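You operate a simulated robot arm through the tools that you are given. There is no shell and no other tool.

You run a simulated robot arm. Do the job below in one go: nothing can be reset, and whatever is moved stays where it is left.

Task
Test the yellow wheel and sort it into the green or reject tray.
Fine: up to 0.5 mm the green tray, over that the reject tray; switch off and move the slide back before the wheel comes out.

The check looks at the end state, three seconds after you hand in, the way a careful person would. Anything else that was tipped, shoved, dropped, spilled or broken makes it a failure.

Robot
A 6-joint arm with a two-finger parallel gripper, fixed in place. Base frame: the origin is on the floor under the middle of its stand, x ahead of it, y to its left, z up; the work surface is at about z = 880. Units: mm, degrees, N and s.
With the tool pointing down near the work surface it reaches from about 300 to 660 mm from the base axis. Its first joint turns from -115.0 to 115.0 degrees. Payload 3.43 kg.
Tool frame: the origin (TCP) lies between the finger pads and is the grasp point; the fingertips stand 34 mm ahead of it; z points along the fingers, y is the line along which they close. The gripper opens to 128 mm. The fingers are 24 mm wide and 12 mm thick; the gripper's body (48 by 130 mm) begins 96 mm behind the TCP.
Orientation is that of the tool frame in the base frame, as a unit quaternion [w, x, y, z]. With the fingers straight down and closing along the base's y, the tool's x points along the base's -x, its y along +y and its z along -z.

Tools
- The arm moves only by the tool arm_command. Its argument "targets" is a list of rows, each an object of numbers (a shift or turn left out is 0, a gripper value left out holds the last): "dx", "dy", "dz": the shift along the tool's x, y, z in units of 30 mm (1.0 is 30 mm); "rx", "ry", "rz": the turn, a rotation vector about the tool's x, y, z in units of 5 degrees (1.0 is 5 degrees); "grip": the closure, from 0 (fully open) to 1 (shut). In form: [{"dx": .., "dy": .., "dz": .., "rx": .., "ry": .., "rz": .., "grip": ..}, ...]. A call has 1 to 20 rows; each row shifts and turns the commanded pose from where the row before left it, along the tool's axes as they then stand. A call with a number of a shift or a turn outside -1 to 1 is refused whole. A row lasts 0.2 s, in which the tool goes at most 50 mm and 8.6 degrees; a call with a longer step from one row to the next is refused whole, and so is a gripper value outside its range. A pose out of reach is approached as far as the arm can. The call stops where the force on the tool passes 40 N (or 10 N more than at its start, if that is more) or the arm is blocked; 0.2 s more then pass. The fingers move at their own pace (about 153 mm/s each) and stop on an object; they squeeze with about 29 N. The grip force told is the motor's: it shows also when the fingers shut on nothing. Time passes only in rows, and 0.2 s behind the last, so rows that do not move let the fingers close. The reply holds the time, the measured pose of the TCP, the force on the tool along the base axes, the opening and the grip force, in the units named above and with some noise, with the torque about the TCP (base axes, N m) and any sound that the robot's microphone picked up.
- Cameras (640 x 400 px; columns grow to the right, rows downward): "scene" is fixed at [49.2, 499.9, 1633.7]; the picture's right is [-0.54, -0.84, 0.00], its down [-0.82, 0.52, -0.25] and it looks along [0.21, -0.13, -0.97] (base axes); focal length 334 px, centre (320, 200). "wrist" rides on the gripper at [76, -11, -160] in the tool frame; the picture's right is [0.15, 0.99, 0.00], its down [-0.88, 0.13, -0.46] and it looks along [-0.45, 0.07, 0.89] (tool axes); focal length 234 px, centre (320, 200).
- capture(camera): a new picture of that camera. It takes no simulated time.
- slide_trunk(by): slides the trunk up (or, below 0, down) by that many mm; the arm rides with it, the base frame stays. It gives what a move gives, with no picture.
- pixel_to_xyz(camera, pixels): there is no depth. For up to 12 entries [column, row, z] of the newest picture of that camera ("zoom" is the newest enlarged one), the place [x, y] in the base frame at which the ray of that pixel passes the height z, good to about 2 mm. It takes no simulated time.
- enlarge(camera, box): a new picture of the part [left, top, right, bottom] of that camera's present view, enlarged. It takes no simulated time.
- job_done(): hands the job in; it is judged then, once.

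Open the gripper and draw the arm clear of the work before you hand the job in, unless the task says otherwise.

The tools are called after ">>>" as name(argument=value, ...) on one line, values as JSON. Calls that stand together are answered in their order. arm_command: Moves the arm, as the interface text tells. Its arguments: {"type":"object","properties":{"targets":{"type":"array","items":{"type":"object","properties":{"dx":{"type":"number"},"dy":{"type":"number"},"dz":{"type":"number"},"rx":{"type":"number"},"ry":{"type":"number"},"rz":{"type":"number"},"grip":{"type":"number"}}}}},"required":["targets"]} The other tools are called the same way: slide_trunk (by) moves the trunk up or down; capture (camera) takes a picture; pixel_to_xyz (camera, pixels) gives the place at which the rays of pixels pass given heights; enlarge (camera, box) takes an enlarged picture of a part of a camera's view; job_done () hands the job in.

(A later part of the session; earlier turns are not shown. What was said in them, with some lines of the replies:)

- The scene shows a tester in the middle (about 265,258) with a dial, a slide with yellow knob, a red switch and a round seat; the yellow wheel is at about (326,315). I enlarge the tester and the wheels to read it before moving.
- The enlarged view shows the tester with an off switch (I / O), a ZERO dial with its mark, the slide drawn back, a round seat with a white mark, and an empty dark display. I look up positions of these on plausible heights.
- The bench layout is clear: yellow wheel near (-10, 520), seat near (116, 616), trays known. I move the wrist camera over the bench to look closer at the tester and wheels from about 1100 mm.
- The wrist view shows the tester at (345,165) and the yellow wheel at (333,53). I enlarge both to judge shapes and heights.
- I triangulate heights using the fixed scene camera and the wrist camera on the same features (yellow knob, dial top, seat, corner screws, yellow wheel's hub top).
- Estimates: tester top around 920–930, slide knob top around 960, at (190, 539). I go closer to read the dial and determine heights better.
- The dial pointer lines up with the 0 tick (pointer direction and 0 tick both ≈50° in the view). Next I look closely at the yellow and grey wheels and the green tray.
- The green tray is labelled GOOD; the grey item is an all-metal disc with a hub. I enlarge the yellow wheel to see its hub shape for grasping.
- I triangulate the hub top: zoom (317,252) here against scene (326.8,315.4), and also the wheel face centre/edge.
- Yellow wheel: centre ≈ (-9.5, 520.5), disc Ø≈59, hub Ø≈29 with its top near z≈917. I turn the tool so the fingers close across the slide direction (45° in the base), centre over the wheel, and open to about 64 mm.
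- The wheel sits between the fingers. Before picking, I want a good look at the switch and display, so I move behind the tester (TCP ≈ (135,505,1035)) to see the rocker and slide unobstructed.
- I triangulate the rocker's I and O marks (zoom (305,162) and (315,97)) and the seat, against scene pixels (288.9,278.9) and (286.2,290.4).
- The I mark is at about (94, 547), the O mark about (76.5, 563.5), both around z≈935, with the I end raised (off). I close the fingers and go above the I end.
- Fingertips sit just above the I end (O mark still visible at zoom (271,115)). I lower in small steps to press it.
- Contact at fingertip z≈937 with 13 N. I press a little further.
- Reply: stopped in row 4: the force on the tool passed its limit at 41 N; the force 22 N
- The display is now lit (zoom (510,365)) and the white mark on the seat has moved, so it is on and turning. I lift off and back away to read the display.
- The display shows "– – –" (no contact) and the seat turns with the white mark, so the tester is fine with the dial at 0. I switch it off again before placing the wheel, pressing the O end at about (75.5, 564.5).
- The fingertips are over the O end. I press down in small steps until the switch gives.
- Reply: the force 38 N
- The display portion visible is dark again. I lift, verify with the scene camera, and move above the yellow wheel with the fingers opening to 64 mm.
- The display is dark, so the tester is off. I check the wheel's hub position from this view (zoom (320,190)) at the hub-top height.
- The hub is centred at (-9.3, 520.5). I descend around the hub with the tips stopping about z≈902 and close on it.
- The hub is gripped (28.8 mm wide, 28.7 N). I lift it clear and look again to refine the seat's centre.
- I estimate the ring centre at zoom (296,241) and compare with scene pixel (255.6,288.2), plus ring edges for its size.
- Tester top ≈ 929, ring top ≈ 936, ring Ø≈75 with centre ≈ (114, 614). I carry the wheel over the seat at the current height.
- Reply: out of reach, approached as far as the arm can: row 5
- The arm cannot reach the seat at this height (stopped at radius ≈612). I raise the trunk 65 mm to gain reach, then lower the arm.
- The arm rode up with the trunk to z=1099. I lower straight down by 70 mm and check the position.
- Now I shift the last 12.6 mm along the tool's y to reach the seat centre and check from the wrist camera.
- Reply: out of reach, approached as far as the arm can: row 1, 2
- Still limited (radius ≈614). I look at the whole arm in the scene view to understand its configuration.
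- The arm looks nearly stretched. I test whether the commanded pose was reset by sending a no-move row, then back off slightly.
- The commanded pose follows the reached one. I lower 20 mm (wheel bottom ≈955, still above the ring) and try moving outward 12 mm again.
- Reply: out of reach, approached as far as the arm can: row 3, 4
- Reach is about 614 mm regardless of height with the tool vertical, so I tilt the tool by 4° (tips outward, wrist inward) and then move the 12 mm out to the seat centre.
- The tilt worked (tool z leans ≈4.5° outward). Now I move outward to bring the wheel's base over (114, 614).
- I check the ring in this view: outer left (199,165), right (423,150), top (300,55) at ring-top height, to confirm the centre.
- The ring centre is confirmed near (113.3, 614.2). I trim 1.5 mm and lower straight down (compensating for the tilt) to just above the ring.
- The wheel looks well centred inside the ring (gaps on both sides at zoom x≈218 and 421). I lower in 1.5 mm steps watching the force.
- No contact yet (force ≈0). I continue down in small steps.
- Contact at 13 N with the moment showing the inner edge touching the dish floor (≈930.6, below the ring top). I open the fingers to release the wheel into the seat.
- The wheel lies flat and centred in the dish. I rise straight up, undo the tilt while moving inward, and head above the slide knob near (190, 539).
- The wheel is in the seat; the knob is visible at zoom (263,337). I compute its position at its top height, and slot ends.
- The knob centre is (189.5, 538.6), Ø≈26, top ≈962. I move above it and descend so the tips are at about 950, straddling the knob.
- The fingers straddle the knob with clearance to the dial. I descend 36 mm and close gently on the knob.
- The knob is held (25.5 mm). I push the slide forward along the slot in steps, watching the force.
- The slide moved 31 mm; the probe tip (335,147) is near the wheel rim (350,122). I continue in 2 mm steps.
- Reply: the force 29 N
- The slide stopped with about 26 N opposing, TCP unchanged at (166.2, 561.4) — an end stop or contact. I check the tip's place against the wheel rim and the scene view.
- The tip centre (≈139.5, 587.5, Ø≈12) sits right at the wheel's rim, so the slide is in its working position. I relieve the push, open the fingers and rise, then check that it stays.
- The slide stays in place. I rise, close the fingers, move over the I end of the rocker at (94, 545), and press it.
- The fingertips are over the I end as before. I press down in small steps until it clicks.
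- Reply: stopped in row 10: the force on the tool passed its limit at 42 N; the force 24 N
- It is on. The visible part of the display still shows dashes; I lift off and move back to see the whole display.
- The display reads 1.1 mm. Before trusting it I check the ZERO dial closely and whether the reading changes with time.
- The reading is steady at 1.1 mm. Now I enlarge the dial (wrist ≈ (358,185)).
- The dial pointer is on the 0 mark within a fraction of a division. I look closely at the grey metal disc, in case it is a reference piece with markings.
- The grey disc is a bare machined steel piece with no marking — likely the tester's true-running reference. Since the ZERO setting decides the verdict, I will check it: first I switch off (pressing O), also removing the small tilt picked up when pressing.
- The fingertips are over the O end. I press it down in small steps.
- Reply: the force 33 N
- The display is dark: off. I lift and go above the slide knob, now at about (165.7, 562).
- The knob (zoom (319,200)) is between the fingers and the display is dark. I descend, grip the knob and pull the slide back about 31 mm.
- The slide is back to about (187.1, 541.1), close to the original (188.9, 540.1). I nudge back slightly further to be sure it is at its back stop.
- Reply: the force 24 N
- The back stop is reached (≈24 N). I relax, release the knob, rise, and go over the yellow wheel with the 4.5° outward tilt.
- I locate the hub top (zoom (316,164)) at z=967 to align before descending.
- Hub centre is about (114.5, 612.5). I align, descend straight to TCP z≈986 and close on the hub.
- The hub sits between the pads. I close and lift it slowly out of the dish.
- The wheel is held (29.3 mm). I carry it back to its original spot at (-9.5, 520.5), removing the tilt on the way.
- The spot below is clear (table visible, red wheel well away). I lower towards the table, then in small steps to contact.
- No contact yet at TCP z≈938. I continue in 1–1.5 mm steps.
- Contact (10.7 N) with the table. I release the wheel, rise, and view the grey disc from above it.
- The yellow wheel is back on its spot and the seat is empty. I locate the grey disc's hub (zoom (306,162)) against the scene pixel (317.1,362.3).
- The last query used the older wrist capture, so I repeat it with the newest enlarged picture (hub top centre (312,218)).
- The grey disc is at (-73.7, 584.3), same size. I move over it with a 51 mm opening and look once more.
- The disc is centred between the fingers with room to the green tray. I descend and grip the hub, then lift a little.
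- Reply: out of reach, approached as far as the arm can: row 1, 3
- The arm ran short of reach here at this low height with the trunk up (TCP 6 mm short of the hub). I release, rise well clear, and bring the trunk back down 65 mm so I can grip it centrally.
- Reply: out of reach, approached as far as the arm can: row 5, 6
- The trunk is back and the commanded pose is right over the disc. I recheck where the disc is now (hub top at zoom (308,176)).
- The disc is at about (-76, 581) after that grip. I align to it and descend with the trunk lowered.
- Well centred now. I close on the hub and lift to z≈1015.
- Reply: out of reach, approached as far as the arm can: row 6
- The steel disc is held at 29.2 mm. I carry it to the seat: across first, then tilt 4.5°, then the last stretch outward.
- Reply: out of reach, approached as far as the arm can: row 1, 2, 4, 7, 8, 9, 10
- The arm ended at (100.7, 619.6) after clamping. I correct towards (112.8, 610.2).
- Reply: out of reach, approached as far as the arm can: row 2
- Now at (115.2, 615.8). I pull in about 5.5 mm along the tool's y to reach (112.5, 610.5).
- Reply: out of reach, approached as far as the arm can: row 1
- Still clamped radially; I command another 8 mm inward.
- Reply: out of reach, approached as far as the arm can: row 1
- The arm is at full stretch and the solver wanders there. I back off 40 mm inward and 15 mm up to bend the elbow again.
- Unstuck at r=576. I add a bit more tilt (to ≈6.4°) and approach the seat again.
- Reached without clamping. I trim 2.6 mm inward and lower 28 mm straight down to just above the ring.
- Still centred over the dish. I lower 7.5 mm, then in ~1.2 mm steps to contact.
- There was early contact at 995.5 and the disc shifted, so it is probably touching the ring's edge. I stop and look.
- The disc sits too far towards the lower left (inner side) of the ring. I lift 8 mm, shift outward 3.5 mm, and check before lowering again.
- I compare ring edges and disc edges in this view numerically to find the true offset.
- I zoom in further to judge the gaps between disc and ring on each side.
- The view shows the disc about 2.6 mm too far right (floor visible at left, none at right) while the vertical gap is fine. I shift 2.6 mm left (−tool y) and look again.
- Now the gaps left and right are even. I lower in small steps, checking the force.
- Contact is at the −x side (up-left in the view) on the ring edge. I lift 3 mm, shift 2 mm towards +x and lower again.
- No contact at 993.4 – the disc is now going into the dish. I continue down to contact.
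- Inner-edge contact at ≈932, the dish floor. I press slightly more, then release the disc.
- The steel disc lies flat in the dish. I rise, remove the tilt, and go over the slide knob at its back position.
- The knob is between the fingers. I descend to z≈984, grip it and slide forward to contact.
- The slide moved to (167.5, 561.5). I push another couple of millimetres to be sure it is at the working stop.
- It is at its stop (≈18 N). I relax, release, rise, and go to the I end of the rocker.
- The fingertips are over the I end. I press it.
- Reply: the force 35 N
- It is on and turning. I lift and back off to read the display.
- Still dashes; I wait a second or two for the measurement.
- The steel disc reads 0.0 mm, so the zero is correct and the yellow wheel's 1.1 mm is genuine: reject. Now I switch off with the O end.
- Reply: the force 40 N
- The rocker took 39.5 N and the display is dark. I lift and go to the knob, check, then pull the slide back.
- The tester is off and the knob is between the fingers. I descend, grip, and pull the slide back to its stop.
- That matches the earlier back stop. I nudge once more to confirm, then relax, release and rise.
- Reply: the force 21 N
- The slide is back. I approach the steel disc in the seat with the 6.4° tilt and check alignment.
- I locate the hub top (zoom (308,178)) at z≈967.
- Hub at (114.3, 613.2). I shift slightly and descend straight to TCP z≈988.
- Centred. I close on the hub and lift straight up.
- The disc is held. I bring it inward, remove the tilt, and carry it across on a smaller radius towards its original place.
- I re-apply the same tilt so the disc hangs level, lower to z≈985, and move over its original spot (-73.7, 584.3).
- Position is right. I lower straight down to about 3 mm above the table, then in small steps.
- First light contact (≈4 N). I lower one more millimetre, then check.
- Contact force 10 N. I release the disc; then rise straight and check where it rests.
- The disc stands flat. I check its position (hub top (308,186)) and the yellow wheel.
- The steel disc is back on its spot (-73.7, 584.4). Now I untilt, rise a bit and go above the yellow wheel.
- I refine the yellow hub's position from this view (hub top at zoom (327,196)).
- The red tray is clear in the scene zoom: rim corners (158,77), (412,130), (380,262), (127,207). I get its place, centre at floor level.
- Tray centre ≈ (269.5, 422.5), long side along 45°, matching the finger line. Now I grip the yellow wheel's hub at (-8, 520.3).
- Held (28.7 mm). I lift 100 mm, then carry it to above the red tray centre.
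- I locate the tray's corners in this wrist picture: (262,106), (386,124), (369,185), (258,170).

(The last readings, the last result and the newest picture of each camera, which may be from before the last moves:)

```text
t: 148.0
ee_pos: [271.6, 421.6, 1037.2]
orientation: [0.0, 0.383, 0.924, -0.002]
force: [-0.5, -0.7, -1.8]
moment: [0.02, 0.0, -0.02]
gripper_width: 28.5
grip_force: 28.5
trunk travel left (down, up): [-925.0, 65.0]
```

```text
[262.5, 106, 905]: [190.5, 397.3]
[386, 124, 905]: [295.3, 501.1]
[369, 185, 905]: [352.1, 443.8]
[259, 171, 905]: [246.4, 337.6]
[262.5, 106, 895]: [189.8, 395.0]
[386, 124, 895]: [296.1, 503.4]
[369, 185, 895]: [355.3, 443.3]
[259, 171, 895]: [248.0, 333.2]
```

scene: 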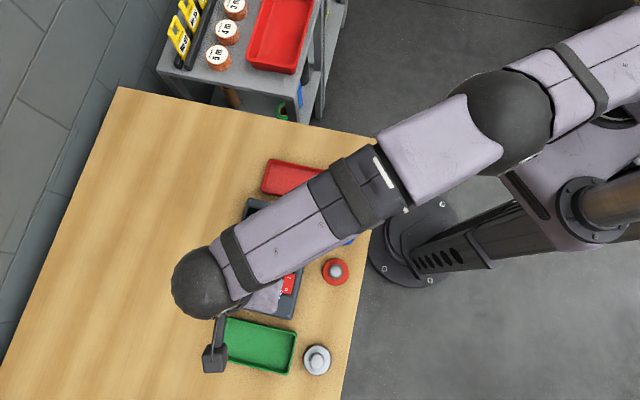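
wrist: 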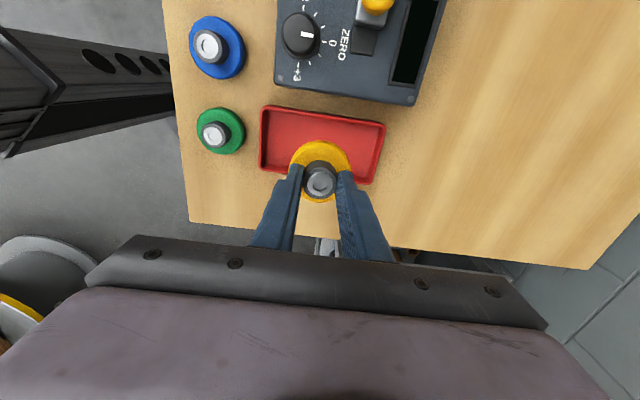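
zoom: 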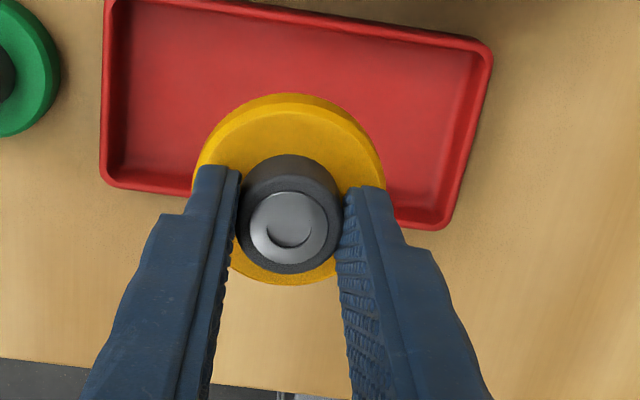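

Both views put the tray centre at about (269.8, 421.4), so the wheel is over it. I lower towards the tray floor.

>>> arm_command(targets=[{"dz": 0.8}, {"dz": 0.8}, {"dz": 0.7}, {"dz": 0.4}, {}])

>>> enlarge(camera="wrist", box=[230, 90, 430, 240])

```text
t: 149.2
ee_pos: [269.7, 421.8, 957.2]
orientation: [0.001, 0.383, 0.924, 0.0]
force: [-0.6, 0.0, -0.6]
moment: [0.01, -0.01, 0.03]
gripper_width: 28.9
grip_force: 28.8
trunk travel left (down, up): [-925.0, 65.0]
```

```text
2.67 times, centred on (330, 165) of wrist
```

zoom: 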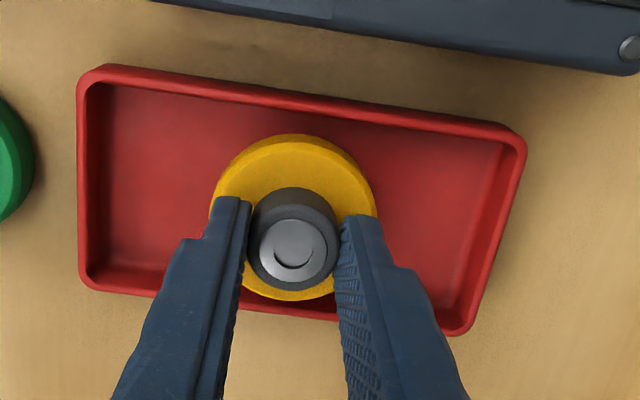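

Allowing for parallax the wheel is centred between the tray's long walls. I lower 12 mm more, then step to contact.

>>> arm_command(targets=[{"dz": 0.2}, {"dz": 0.17}, {}])

>>> arm_command(targets=[{"dz": 0.05}, {"dz": 0.05}, {}])

```text
t: 150.0
ee_pos: [271.5, 423.2, 946.0]
orientation: [0.001, 0.383, 0.924, -0.001]
force: [-1.2, -0.5, -1.0]
moment: [-0.02, 0.01, -0.02]
gripper_width: 28.9
grip_force: 29.1
trunk travel left (down, up): [-925.0, 65.0]
```

```text
t: 150.8
ee_pos: [272.4, 421.9, 941.6]
orientation: [0.0, 0.382, 0.924, -0.002]
force: [0.1, -0.7, -0.9]
moment: [-0.02, -0.01, -0.01]
gripper_width: 28.7
grip_force: 28.6
trunk travel left (down, up): [-925.0, 65.0]
```

No contact yet at 941.6; I step down further.

>>> arm_command(targets=[{"dz": 0.05}, {"dz": 0.04}, {}])

```text
t: 151.6
ee_pos: [270.5, 423.6, 940.6]
orientation: [0.001, 0.383, 0.924, 0.001]
force: [-0.3, 0.3, 8.9]
moment: [-0.21, 0.07, 0.01]
gripper_width: 29.0
grip_force: 28.5
trunk travel left (down, up): [-925.0, 65.0]
```

Contact with the tray floor (≈10 N). I release the wheel and rise clear.

>>> arm_command(targets=[{"grip": 0.6}, {}, {}, {"dz": -0.4}, {"dz": -0.9}, {"dz": -0.9}, {"dz": -0.9}, {}])

>>> enlarge(camera="wrist", box=[220, 60, 420, 220])

```text
t: 153.4
ee_pos: [269.2, 424.1, 1033.1]
orientation: [0.0, 0.383, 0.924, -0.001]
force: [0.5, 0.0, -0.1]
moment: [-0.01, 0.01, 0.0]
gripper_width: 51.4
grip_force: 0.2
trunk travel left (down, up): [-925.0, 65.0]
```

```text
2.50 times, centred on (320, 140) of wrist
```

zoom: 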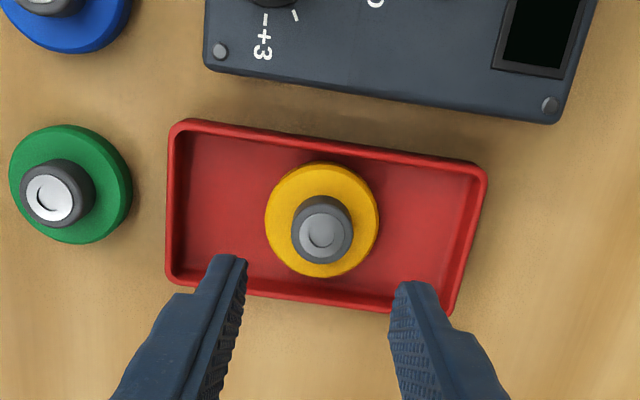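

The yellow wheel lies in the red tray. I open the gripper fully and raise the arm clear, back towards its starting pose.

>>> arm_command(targets=[{"dz": -0.9, "grip": 0}, {"dz": -0.9, "dy": -0.3}, {"dz": -0.9, "dy": -0.3}, {"dz": -0.9, "dy": -0.3}, {"dz": -0.9, "dy": -0.3}, {"dz": -0.9, "dy": -0.3}, {"dz": -0.9, "dy": -0.3}, {"dy": -0.9}, {"dy": -0.9}, {"dy": -0.9}, {}, {}])

>>> capture(camera="scene")

>>> enlarge(camera="scene", box=[200, 150, 400, 385])

```text
t: 156.0
ee_pos: [174.3, 327.1, 1222.2]
orientation: [0.0, 0.382, 0.924, -0.001]
force: [-0.9, -0.7, 0.3]
moment: [0.01, -0.03, -0.01]
gripper_width: 128.0
grip_force: 0.1
trunk travel left (down, up): [-925.0, 65.0]
```

```text
taken
```

scene: 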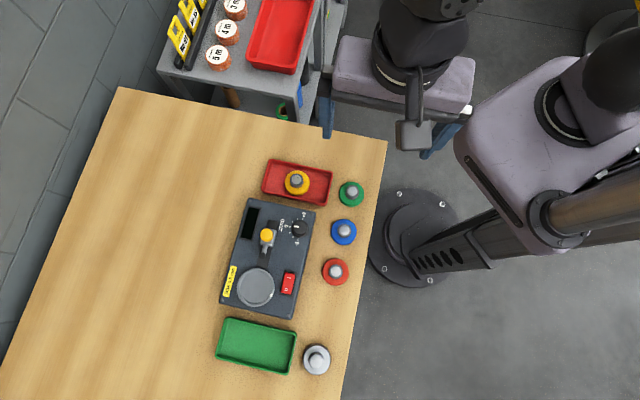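

```text
1.70 times, centred on (300, 268) of scene
```

zoom: 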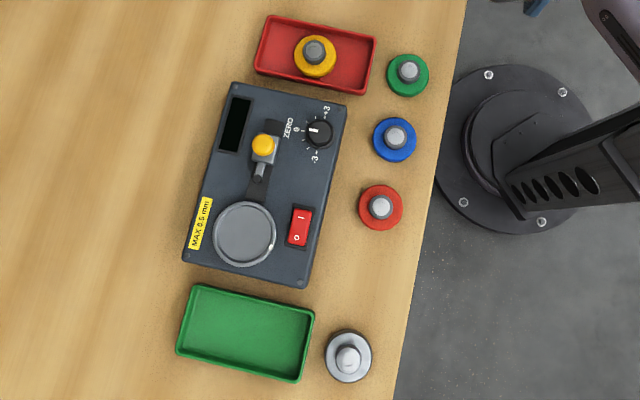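

The final view matches the start: the tester has not moved, is off (dark display), its slide is back (knob at zoom (263,146)), and the steel disc is on its spot (348,357). The yellow wheel (1.1 mm against the 0.5 mm limit, with the zero checked at 0.0) is in the red reject tray. The gripper is open and the arm is clear, so I hand in.

>>> job_done()

```text
The job is handed in.
```

The yellow wheel failed its test and is in the red reject tray. It read a steady 1.1 mm, and the limit is 0.5 mm.

- **Zero check:** I was not asked for this, but the verdict depends on the tester's zero. I ran the grey steel disc, which I took to be the reference piece, and it read 0.0 mm. The ZERO dial pointed at 0 throughout and I left it alone.
- **Tester:** For both runs I switched off and moved the slide back before taking the piece out. It is now off with the slide at its back stop.
- **Other objects:** The steel disc is back within about 1 mm of where it stood. My first grip on it shifted it a few millimetres before I lifted it. While I seated it for the check, it touched the seat's ring with light force before going in flat. In the final picture the tester, the trays and the other wheels are where they started.

The gripper is open and the arm is clear of the work.
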